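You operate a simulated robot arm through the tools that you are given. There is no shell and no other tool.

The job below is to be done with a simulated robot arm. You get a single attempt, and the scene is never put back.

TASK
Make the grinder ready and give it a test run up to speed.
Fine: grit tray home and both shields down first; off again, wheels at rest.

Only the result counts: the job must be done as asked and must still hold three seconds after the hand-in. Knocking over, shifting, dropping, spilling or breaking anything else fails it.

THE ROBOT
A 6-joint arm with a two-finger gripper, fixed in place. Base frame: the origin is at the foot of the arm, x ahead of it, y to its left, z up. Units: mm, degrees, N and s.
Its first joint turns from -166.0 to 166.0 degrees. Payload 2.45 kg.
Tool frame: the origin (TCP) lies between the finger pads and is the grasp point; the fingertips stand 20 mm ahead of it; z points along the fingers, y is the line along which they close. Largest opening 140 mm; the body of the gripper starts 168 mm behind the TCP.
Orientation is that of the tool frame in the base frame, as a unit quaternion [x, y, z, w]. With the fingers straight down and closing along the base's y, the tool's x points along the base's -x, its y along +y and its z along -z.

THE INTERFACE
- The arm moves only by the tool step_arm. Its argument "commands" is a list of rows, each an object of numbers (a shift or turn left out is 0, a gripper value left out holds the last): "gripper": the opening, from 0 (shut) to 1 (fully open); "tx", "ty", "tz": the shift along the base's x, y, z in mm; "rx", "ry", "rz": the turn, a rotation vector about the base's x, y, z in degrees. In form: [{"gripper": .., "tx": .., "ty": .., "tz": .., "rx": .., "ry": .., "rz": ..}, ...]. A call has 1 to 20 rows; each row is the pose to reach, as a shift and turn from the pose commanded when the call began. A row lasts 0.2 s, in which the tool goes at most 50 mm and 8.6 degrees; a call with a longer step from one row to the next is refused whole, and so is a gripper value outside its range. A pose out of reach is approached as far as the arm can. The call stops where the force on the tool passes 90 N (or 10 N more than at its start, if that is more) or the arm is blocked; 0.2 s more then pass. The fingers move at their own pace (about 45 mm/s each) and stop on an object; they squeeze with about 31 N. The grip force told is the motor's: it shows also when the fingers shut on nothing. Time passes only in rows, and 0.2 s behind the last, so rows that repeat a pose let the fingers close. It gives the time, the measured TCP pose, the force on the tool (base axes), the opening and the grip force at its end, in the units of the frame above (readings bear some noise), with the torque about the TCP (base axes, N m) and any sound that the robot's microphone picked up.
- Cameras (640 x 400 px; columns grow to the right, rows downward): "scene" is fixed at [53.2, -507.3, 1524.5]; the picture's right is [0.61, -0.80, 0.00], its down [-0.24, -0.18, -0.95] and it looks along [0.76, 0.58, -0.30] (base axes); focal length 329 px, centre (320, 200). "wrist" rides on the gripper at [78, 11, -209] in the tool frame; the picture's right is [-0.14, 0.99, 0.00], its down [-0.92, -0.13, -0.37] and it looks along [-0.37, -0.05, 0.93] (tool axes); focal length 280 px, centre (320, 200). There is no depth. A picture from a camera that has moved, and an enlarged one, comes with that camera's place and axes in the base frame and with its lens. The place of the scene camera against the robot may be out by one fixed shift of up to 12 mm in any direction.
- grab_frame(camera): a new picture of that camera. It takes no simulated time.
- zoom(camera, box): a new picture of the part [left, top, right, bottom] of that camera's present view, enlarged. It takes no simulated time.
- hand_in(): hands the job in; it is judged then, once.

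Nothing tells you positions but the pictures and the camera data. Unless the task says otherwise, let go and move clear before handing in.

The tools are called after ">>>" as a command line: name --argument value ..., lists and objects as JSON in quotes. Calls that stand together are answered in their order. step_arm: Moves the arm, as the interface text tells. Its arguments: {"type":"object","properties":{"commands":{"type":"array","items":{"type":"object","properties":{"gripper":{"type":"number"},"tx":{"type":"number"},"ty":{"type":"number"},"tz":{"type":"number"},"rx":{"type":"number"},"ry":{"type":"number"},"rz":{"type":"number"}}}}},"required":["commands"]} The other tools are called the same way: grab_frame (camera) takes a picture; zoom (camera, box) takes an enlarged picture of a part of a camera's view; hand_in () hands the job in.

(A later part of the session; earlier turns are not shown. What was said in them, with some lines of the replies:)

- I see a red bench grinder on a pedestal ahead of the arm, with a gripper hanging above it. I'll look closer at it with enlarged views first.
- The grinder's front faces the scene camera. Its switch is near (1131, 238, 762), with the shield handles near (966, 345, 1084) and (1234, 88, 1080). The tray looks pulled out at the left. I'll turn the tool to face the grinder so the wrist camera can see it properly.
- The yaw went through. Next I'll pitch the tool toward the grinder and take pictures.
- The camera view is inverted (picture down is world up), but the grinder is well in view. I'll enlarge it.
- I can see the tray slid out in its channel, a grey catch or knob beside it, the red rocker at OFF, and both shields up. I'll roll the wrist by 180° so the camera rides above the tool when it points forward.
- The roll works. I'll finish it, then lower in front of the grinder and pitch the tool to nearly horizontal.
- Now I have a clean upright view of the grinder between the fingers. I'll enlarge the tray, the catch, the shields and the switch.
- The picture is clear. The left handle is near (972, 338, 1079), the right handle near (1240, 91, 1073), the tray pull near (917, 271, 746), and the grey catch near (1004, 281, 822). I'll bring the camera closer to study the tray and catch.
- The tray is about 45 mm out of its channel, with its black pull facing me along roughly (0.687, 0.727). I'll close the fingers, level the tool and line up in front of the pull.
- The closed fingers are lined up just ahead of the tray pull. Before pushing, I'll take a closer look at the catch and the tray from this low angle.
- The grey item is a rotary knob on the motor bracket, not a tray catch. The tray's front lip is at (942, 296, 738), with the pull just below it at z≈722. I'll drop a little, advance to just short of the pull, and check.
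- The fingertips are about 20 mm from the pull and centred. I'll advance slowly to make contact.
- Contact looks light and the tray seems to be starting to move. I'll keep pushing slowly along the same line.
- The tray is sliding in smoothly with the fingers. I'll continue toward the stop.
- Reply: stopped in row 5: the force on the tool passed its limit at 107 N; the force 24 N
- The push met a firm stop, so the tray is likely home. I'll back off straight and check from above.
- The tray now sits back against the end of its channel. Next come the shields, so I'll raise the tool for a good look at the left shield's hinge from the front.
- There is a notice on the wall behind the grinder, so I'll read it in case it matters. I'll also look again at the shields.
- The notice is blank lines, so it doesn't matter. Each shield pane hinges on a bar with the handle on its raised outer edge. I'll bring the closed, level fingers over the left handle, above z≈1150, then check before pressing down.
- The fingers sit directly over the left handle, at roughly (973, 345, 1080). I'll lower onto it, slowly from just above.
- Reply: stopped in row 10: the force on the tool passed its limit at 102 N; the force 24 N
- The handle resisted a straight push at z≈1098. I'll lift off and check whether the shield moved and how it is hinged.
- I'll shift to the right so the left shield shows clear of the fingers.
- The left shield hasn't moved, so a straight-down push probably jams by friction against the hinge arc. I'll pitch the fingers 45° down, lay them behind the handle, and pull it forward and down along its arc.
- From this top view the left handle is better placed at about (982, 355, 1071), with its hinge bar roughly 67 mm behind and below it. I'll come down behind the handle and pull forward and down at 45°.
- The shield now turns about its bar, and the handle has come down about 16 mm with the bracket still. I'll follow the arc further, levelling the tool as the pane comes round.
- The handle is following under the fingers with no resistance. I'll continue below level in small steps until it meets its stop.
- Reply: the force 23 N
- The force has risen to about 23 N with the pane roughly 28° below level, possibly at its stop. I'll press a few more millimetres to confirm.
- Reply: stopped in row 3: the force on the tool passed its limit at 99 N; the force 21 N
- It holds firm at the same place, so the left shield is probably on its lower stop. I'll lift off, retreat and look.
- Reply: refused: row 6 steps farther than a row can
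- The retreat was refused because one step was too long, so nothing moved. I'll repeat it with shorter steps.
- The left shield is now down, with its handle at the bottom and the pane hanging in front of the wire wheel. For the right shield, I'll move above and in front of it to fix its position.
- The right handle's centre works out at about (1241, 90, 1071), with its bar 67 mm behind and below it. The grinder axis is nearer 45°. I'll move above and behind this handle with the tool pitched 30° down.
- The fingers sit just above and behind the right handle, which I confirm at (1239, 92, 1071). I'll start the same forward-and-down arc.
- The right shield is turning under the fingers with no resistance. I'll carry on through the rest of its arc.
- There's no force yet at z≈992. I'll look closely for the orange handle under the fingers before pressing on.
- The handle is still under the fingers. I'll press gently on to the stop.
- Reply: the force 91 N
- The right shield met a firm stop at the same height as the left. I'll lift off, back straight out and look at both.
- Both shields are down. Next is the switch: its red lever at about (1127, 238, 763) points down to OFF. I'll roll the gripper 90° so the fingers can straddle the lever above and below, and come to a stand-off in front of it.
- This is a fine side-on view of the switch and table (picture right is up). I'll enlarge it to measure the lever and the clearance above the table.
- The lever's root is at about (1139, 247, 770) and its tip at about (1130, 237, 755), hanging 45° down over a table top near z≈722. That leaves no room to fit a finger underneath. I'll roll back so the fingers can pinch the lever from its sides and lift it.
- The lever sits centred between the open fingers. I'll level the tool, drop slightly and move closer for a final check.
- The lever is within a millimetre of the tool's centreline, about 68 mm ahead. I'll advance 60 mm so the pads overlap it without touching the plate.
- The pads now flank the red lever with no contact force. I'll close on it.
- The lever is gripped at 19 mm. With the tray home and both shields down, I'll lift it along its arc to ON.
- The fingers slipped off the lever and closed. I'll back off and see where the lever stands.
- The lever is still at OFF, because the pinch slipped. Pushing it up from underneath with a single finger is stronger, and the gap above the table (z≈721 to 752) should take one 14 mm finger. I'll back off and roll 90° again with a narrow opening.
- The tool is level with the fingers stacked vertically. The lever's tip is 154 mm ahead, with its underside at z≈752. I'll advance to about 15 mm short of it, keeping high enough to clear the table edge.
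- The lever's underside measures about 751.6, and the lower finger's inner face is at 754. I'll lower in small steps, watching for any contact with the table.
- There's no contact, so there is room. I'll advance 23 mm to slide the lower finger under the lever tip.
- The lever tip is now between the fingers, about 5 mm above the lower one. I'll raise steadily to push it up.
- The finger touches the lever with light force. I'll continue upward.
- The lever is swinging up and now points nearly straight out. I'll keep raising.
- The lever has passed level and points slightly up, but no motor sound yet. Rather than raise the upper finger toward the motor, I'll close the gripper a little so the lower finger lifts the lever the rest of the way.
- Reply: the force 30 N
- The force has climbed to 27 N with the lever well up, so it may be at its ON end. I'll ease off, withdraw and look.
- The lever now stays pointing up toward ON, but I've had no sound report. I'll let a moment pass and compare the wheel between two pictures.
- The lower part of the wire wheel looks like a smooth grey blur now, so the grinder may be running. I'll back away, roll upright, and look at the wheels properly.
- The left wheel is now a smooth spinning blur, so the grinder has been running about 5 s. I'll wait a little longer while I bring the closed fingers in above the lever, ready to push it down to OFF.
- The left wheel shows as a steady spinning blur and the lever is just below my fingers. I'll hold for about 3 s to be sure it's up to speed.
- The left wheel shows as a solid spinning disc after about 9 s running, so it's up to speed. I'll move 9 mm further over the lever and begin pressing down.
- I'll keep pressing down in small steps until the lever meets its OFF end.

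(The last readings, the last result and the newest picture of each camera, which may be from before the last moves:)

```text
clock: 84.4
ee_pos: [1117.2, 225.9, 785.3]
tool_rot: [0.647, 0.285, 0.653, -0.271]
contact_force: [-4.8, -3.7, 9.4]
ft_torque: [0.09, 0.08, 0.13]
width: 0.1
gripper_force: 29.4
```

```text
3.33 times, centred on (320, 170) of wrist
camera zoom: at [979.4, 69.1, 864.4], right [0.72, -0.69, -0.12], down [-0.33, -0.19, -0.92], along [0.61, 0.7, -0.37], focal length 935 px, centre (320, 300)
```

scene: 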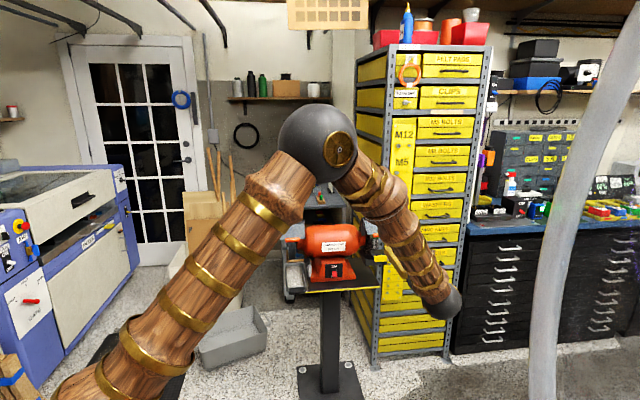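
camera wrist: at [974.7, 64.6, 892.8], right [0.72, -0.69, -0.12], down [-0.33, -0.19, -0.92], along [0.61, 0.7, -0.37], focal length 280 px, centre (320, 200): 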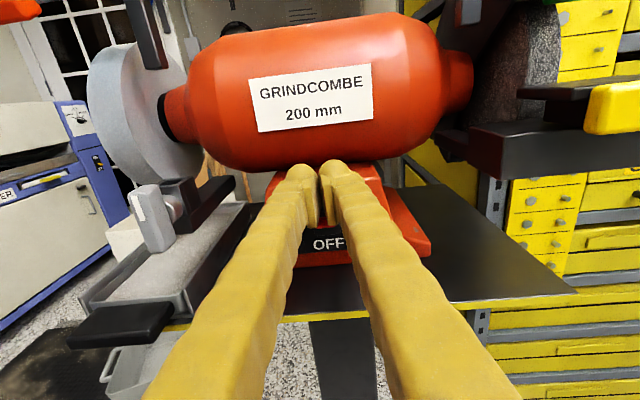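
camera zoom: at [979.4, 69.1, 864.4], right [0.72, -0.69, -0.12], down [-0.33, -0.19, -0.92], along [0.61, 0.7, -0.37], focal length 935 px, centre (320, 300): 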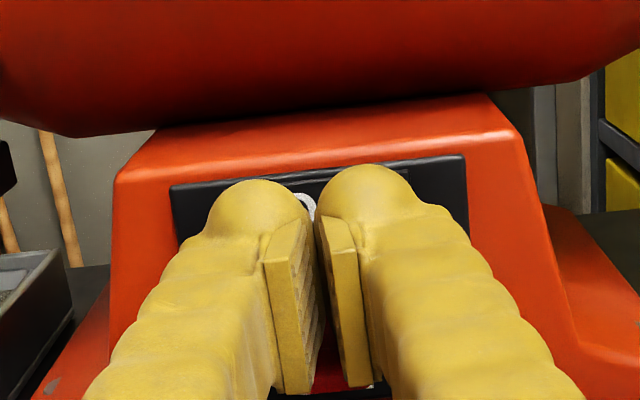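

The lever is now pressing back at about 9 N. I'll continue a few millimetres.

>>> step_arm --commands '[{"gripper": 0, "tz": -2}, {"gripper": 0, "tz": -4}]'

>>> zoom --camera "wrist" --box '[70, 20, 390, 230]'

```text
clock: 85.0
ee_pos: [1115.6, 225.0, 784.4]
tool_rot: [0.646, 0.283, 0.655, -0.27]
contact_force: [7.0, -2.8, 37.0]
ft_torque: [0.39, -0.29, -0.09]
width: 6.0
gripper_force: 29.4
```

```text
1.90 times, centred on (230, 125) of wrist
camera zoom: at [979.1, 69.2, 863.3], right [0.72, -0.69, -0.12], down [-0.33, -0.19, -0.92], along [0.61, 0.7, -0.36], focal length 534 px, centre (491, 343)
```

zoom: 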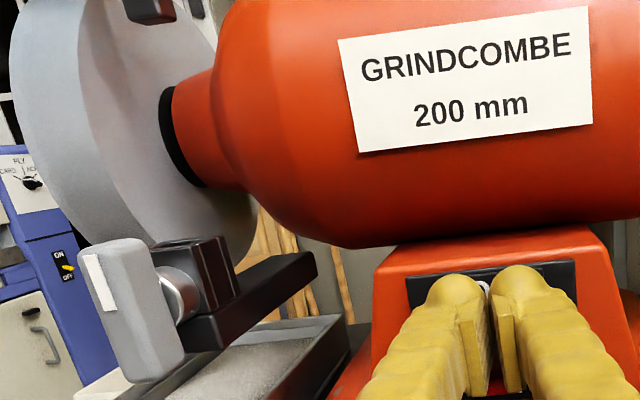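

The force rose to 37 N, so the lever should be at its OFF stop while the wheels coast. I'll lift, back off and check.

>>> step_arm --commands '[{"gripper": 0, "tx": -1, "ty": -1, "tz": 4}, {"gripper": 0, "tx": -12, "ty": -12.5, "tz": 6}, {"gripper": 0, "tx": -30, "ty": -31.5, "tz": 6}, {"gripper": 0.45, "tx": -50, "ty": -52.5, "tz": 6}, {"gripper": 0.45, "tx": -65, "ty": -68, "tz": 6}, {"gripper": 0.45, "tx": -65, "ty": -68, "tz": 6}]'

>>> grab_frame --camera "wrist"

>>> zoom --camera "wrist" --box '[250, 100, 390, 230]'

```text
clock: 86.4
ee_pos: [1047.2, 158.4, 786.5]
tool_rot: [0.647, 0.286, 0.652, -0.271]
contact_force: [-0.7, -0.1, 0.5]
ft_torque: [-0.01, 0.01, -0.03]
width: 63.1
gripper_force: 0.1
```

```text
taken
camera wrist: at [911.6, 1.1, 866.0], right [0.72, -0.69, -0.12], down [-0.33, -0.19, -0.92], along [0.61, 0.7, -0.37], focal length 280 px, centre (320, 200)
```

wrist: 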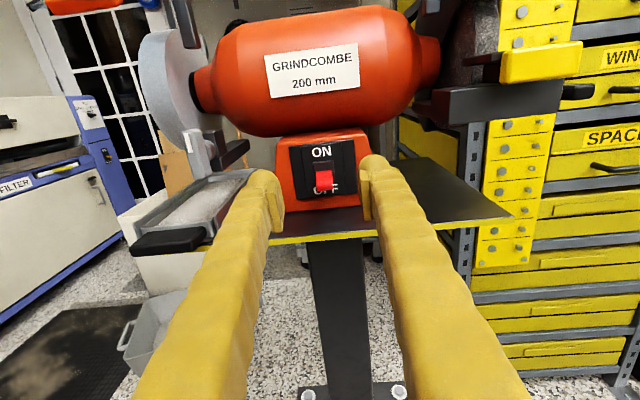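

```text
3.08 times, centred on (320, 165) of wrist
camera zoom: at [911.6, 1.1, 866.0], right [0.72, -0.69, -0.12], down [-0.33, -0.19, -0.92], along [0.61, 0.7, -0.37], focal length 863 px, centre (320, 308)
```

zoom: 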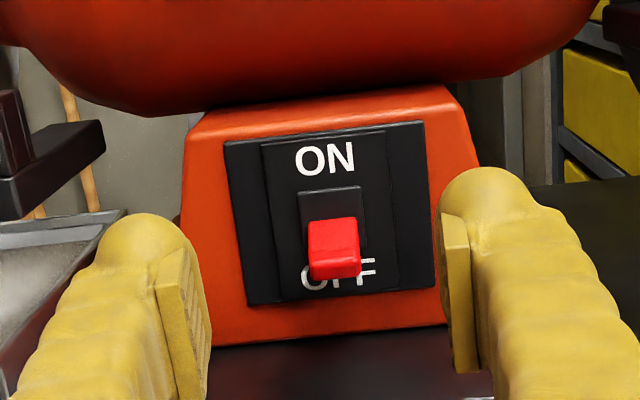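

The lever is back at OFF as at the start, and the wheel is coasting. I'll move clear to a viewpoint where I can watch the wheels run down.

>>> step_arm --commands '[{"gripper": 0.45, "tx": -30, "ty": -32, "tz": 10}, {"gripper": 0.45, "tx": -60, "ty": -63, "tz": 25}, {"gripper": 0.45, "tx": -90, "ty": -90, "tz": 50}, {"gripper": 0.45, "tx": -120, "ty": -115, "tz": 75}, {"gripper": 0.45, "tx": -150, "ty": -135, "tz": 105}, {"gripper": 0.45, "tx": -175, "ty": -150, "tz": 140}, {"gripper": 0.45, "tx": -200, "ty": -165, "tz": 175}, {"gripper": 0.45, "tx": -225, "ty": -175, "tz": 210}, {"gripper": 0.45, "tx": -250, "ty": -185, "tz": 245}, {"gripper": 0.45, "tx": -265, "ty": -190, "tz": 280}]'

>>> grab_frame --camera "wrist"

>>> grab_frame --camera "scene"

>>> zoom --camera "scene" --box '[270, 190, 410, 310]'

```text
clock: 88.6
ee_pos: [787.2, -31.0, 1070.1]
tool_rot: [0.648, 0.285, 0.652, -0.272]
contact_force: [-1.0, 0.2, -0.3]
ft_torque: [-0.01, 0.0, 0.0]
width: 63.4
gripper_force: 0.0
```

```text
taken
camera wrist: at [651.0, -187.6, 1149.6], right [0.72, -0.69, -0.12], down [-0.33, -0.19, -0.92], along [0.61, 0.7, -0.37], focal length 280 px, centre (320, 200)
```

wrist: 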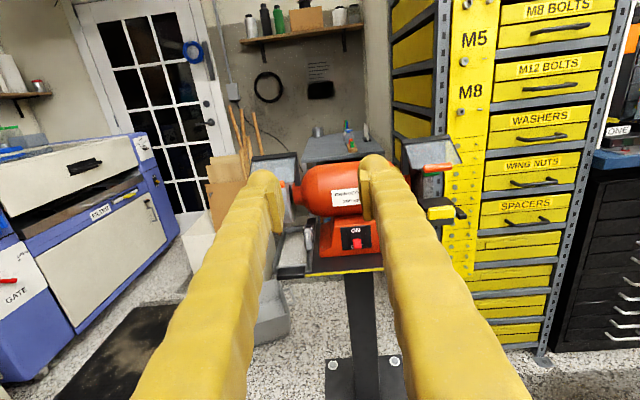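

```text
taken
```

scene: 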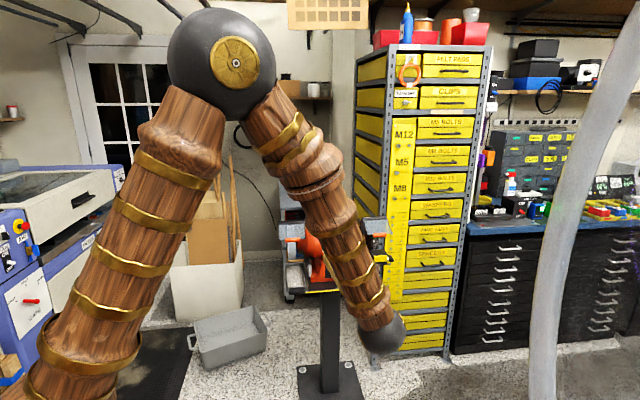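

```text
3.33 times, centred on (340, 250) of scene
camera zoom: at [53.2, -507.3, 1524.5], right [0.61, -0.8, 0.0], down [-0.24, -0.18, -0.95], along [0.76, 0.58, -0.3], focal length 1097 px, centre (253, 33)
```

zoom: 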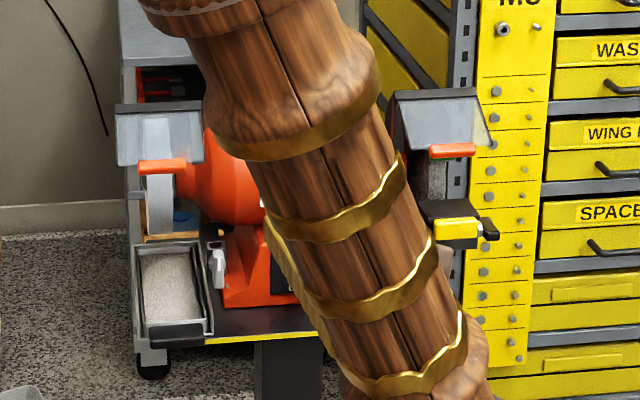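

The left wheel is still a grey blur, so it's still turning. I'll wait and keep checking.

>>> step_arm --commands '[{"gripper": 0.45, "tx": -10}, {"gripper": 0.45, "tx": -20}, {"gripper": 0.45, "tx": -20}, {"gripper": 0.45, "tx": -20}, {"gripper": 0.45, "tx": -20}, {"gripper": 0.45, "tx": -20}, {"gripper": 0.45, "tx": -20}, {"gripper": 0.45, "tx": -20}, {"gripper": 0.45, "tx": -20}, {"gripper": 0.45, "tx": -20}, {"gripper": 0.45, "tx": -20}, {"gripper": 0.45, "tx": -20}, {"gripper": 0.45, "tx": -20}, {"gripper": 0.45, "tx": -20}, {"gripper": 0.45, "tx": -20}, {"gripper": 0.45, "tx": -20}, {"gripper": 0.45, "tx": -20}, {"gripper": 0.45, "tx": -20}, {"gripper": 0.45, "tx": -20}, {"gripper": 0.45, "tx": -20}]'

>>> zoom --camera "scene" --box '[270, 190, 410, 310]'

>>> zoom --camera "wrist" --box '[240, 120, 470, 290]'

```text
clock: 92.8
ee_pos: [766.3, -31.5, 1069.6]
tool_rot: [0.647, 0.286, 0.653, -0.271]
contact_force: [-0.5, 0.0, -1.0]
ft_torque: [0.03, -0.06, -0.02]
width: 63.1
gripper_force: 0.1
```

```text
3.33 times, centred on (340, 250) of scene
camera zoom: at [53.2, -507.3, 1524.5], right [0.61, -0.8, 0.0], down [-0.24, -0.18, -0.95], along [0.76, 0.58, -0.3], focal length 1097 px, centre (253, 33)
```

zoom: 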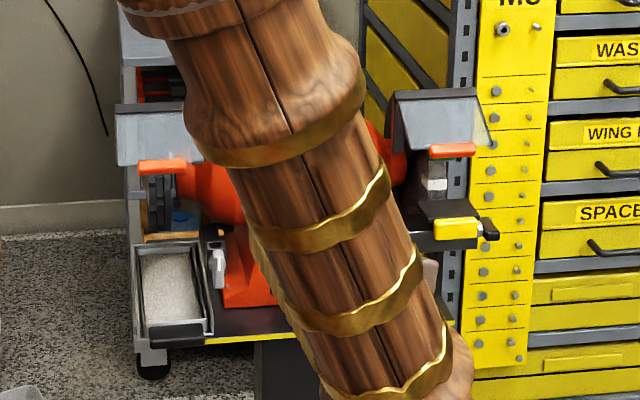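

```text
2.35 times, centred on (355, 205) of wrist
camera zoom: at [630.0, -187.6, 1149.1], right [0.72, -0.69, -0.12], down [-0.33, -0.19, -0.92], along [0.61, 0.7, -0.37], focal length 660 px, centre (238, 188)
```

zoom: 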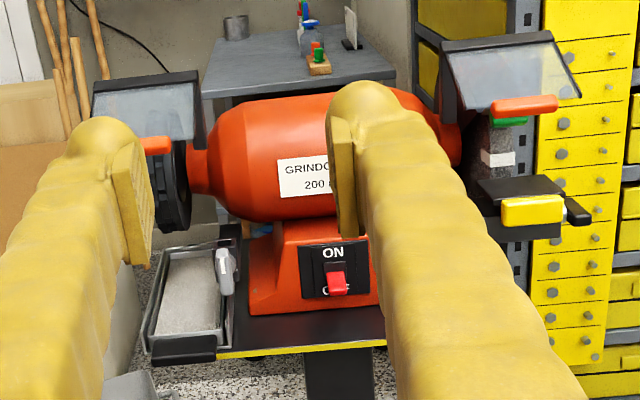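

The wheel is no longer blurred, and a white mark is visible on the right wheel. I'll compare its position over time to see when the wheels truly stop.

>>> zoom --camera "wrist" --box '[390, 150, 460, 240]'

>>> step_arm --commands '[{"gripper": 0.45}, {"gripper": 0.45}, {"gripper": 0.45}, {"gripper": 0.45}, {"gripper": 0.45}]'

>>> zoom --camera "wrist" --box '[390, 150, 460, 240]'

```text
4.44 times, centred on (425, 195) of wrist
camera zoom: at [630.0, -187.6, 1149.1], right [0.72, -0.69, -0.12], down [-0.33, -0.19, -0.92], along [0.61, 0.7, -0.37], focal length 1246 px, centre (-147, 222)
```

zoom: 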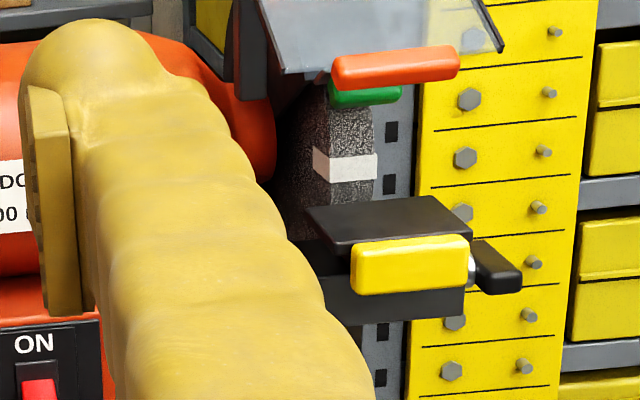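

```text
clock: 94.0
ee_pos: [767.1, -30.8, 1069.5]
tool_rot: [0.647, 0.285, 0.652, -0.272]
contact_force: [-0.2, 0.3, 0.3]
ft_torque: [0.01, -0.03, 0.01]
width: 63.1
gripper_force: 0.0
```

```text
4.44 times, centred on (425, 195) of wrist
camera zoom: at [630.0, -187.6, 1149.1], right [0.72, -0.69, -0.12], down [-0.33, -0.19, -0.92], along [0.61, 0.7, -0.37], focal length 1246 px, centre (-147, 222)
```

zoom: 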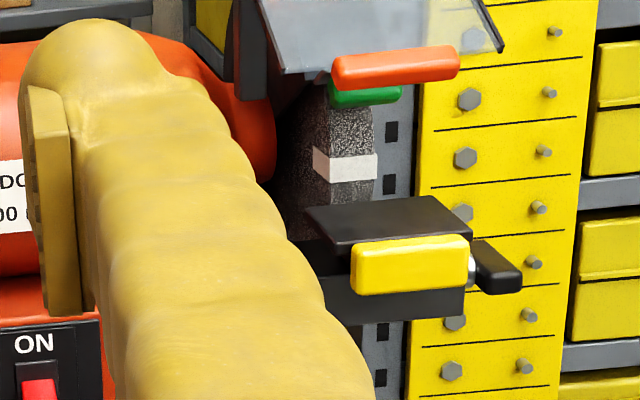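

The white mark hasn't moved between the two pictures, so the wheels are at rest. I'll move the arm well clear and inspect the final state of the tray, shields and lever.

>>> step_arm --commands '[{"gripper": 0.45, "tx": -20, "ty": 20, "tz": 40}, {"gripper": 0.45, "tx": -40, "ty": 45, "tz": 75}, {"gripper": 0.45, "tx": -55, "ty": 75, "tz": 105, "rx": -4, "ry": 3.8}, {"gripper": 0.45, "tx": -70, "ty": 100, "tz": 135, "rx": -9, "ry": 8.6}, {"gripper": 0.45, "tx": -80, "ty": 120, "tz": 165, "rx": -14, "ry": 13.3}, {"gripper": 0.45, "tx": -85, "ty": 130, "tz": 195, "rx": -19, "ry": 18}, {"gripper": 0.45, "tx": -85, "ty": 130, "tz": 225, "rx": -24, "ry": 22.8}]'

>>> grab_frame --camera "wrist"

>>> zoom --camera "scene" --box '[270, 190, 410, 310]'

>>> zoom --camera "scene" --box '[280, 245, 350, 305]'

>>> grab_frame --camera "scene"

```text
clock: 95.6
ee_pos: [680.5, 98.2, 1292.6]
tool_rot: [0.805, 0.355, 0.439, -0.183]
contact_force: [-0.2, 0.1, -0.8]
ft_torque: [-0.02, -0.01, 0.01]
width: 63.0
gripper_force: 0.0
```

```text
taken
camera wrist: at [598.4, -2.2, 1474.0], right [0.67, -0.73, -0.1], down [-0.64, -0.51, -0.57], along [0.37, 0.45, -0.82], focal length 280 px, centre (320, 200)
```

wrist: 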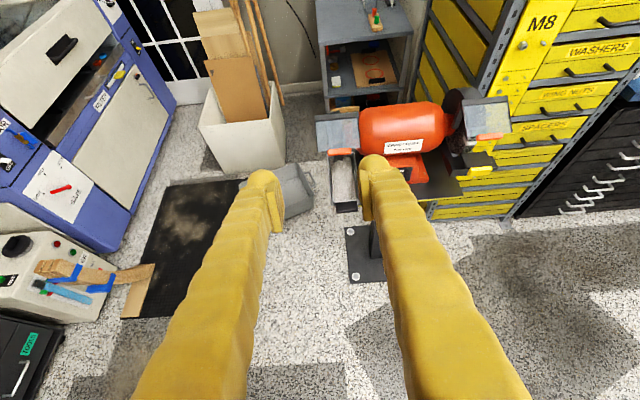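

```text
3.33 times, centred on (340, 250) of scene
camera zoom: at [53.2, -507.3, 1524.5], right [0.61, -0.8, 0.0], down [-0.24, -0.18, -0.95], along [0.76, 0.58, -0.3], focal length 1097 px, centre (253, 33)
```

zoom: 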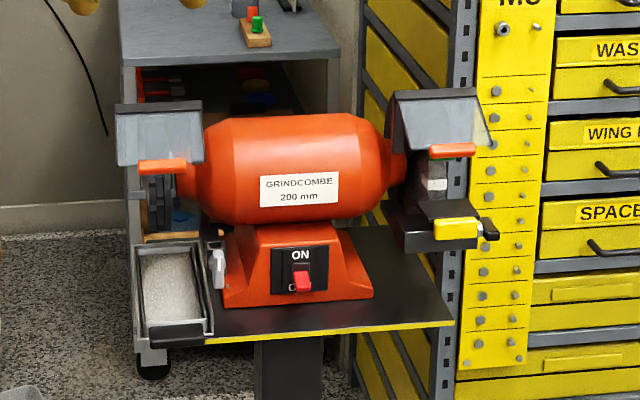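

```text
6.67 times, centred on (315, 275) of scene
camera zoom: at [53.2, -507.3, 1524.5], right [0.61, -0.8, 0.0], down [-0.24, -0.18, -0.95], along [0.76, 0.58, -0.3], focal length 2194 px, centre (353, -300)
```

zoom: 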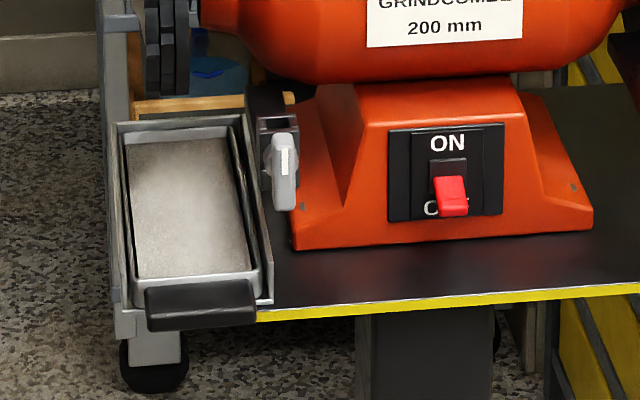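

```text
taken
```

scene: 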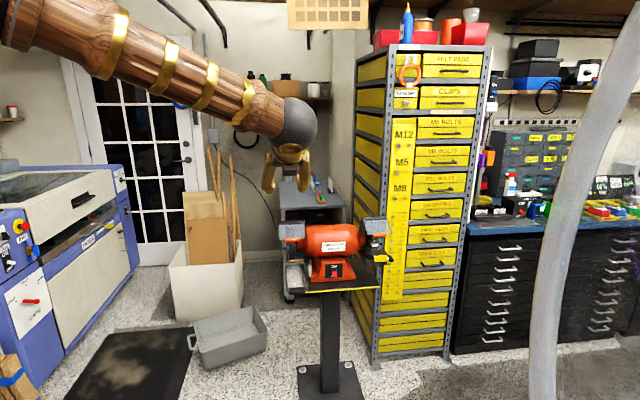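

The tray is home, and both shields are down at matching heights. The lever is at OFF exactly as it started, the wheel mark is stationary, and the arm is clear. I'm handing the job in.

>>> hand_in

```text
The job is handed in.
```

The grinder is ready, and I ran it up to speed and switched it off again, then handed the job in. I have not seen a verdict.

- **Tray:** I pushed the grit tray in until it hit a firm stop. Its rear edge now sits against the end of the channel.
- **Shields:** Both are down on their lower stops at matching heights. The left one resisted a straight-down push, so I brought both round along their hinge arcs instead.
- **Test run:** The grinder ran for about 12 seconds, with the left wheel showing as a solid spinning blur. No sound was reported at any point, so I judged the speed by sight only.
- **Switch:** My first try at ON, pinching the lever, slipped off without moving it. I then pushed it up from below and later pushed it back down. It now sits at OFF exactly as it did at the start.
- **Wheels:** They stopped within about eight seconds of switching off. A white mark on the right wheel held the same position in pictures taken seconds apart.

I left the grey knob, the tool rest and everything else around the grinder alone. In the last pictures nothing else had moved, and the arm is well clear.
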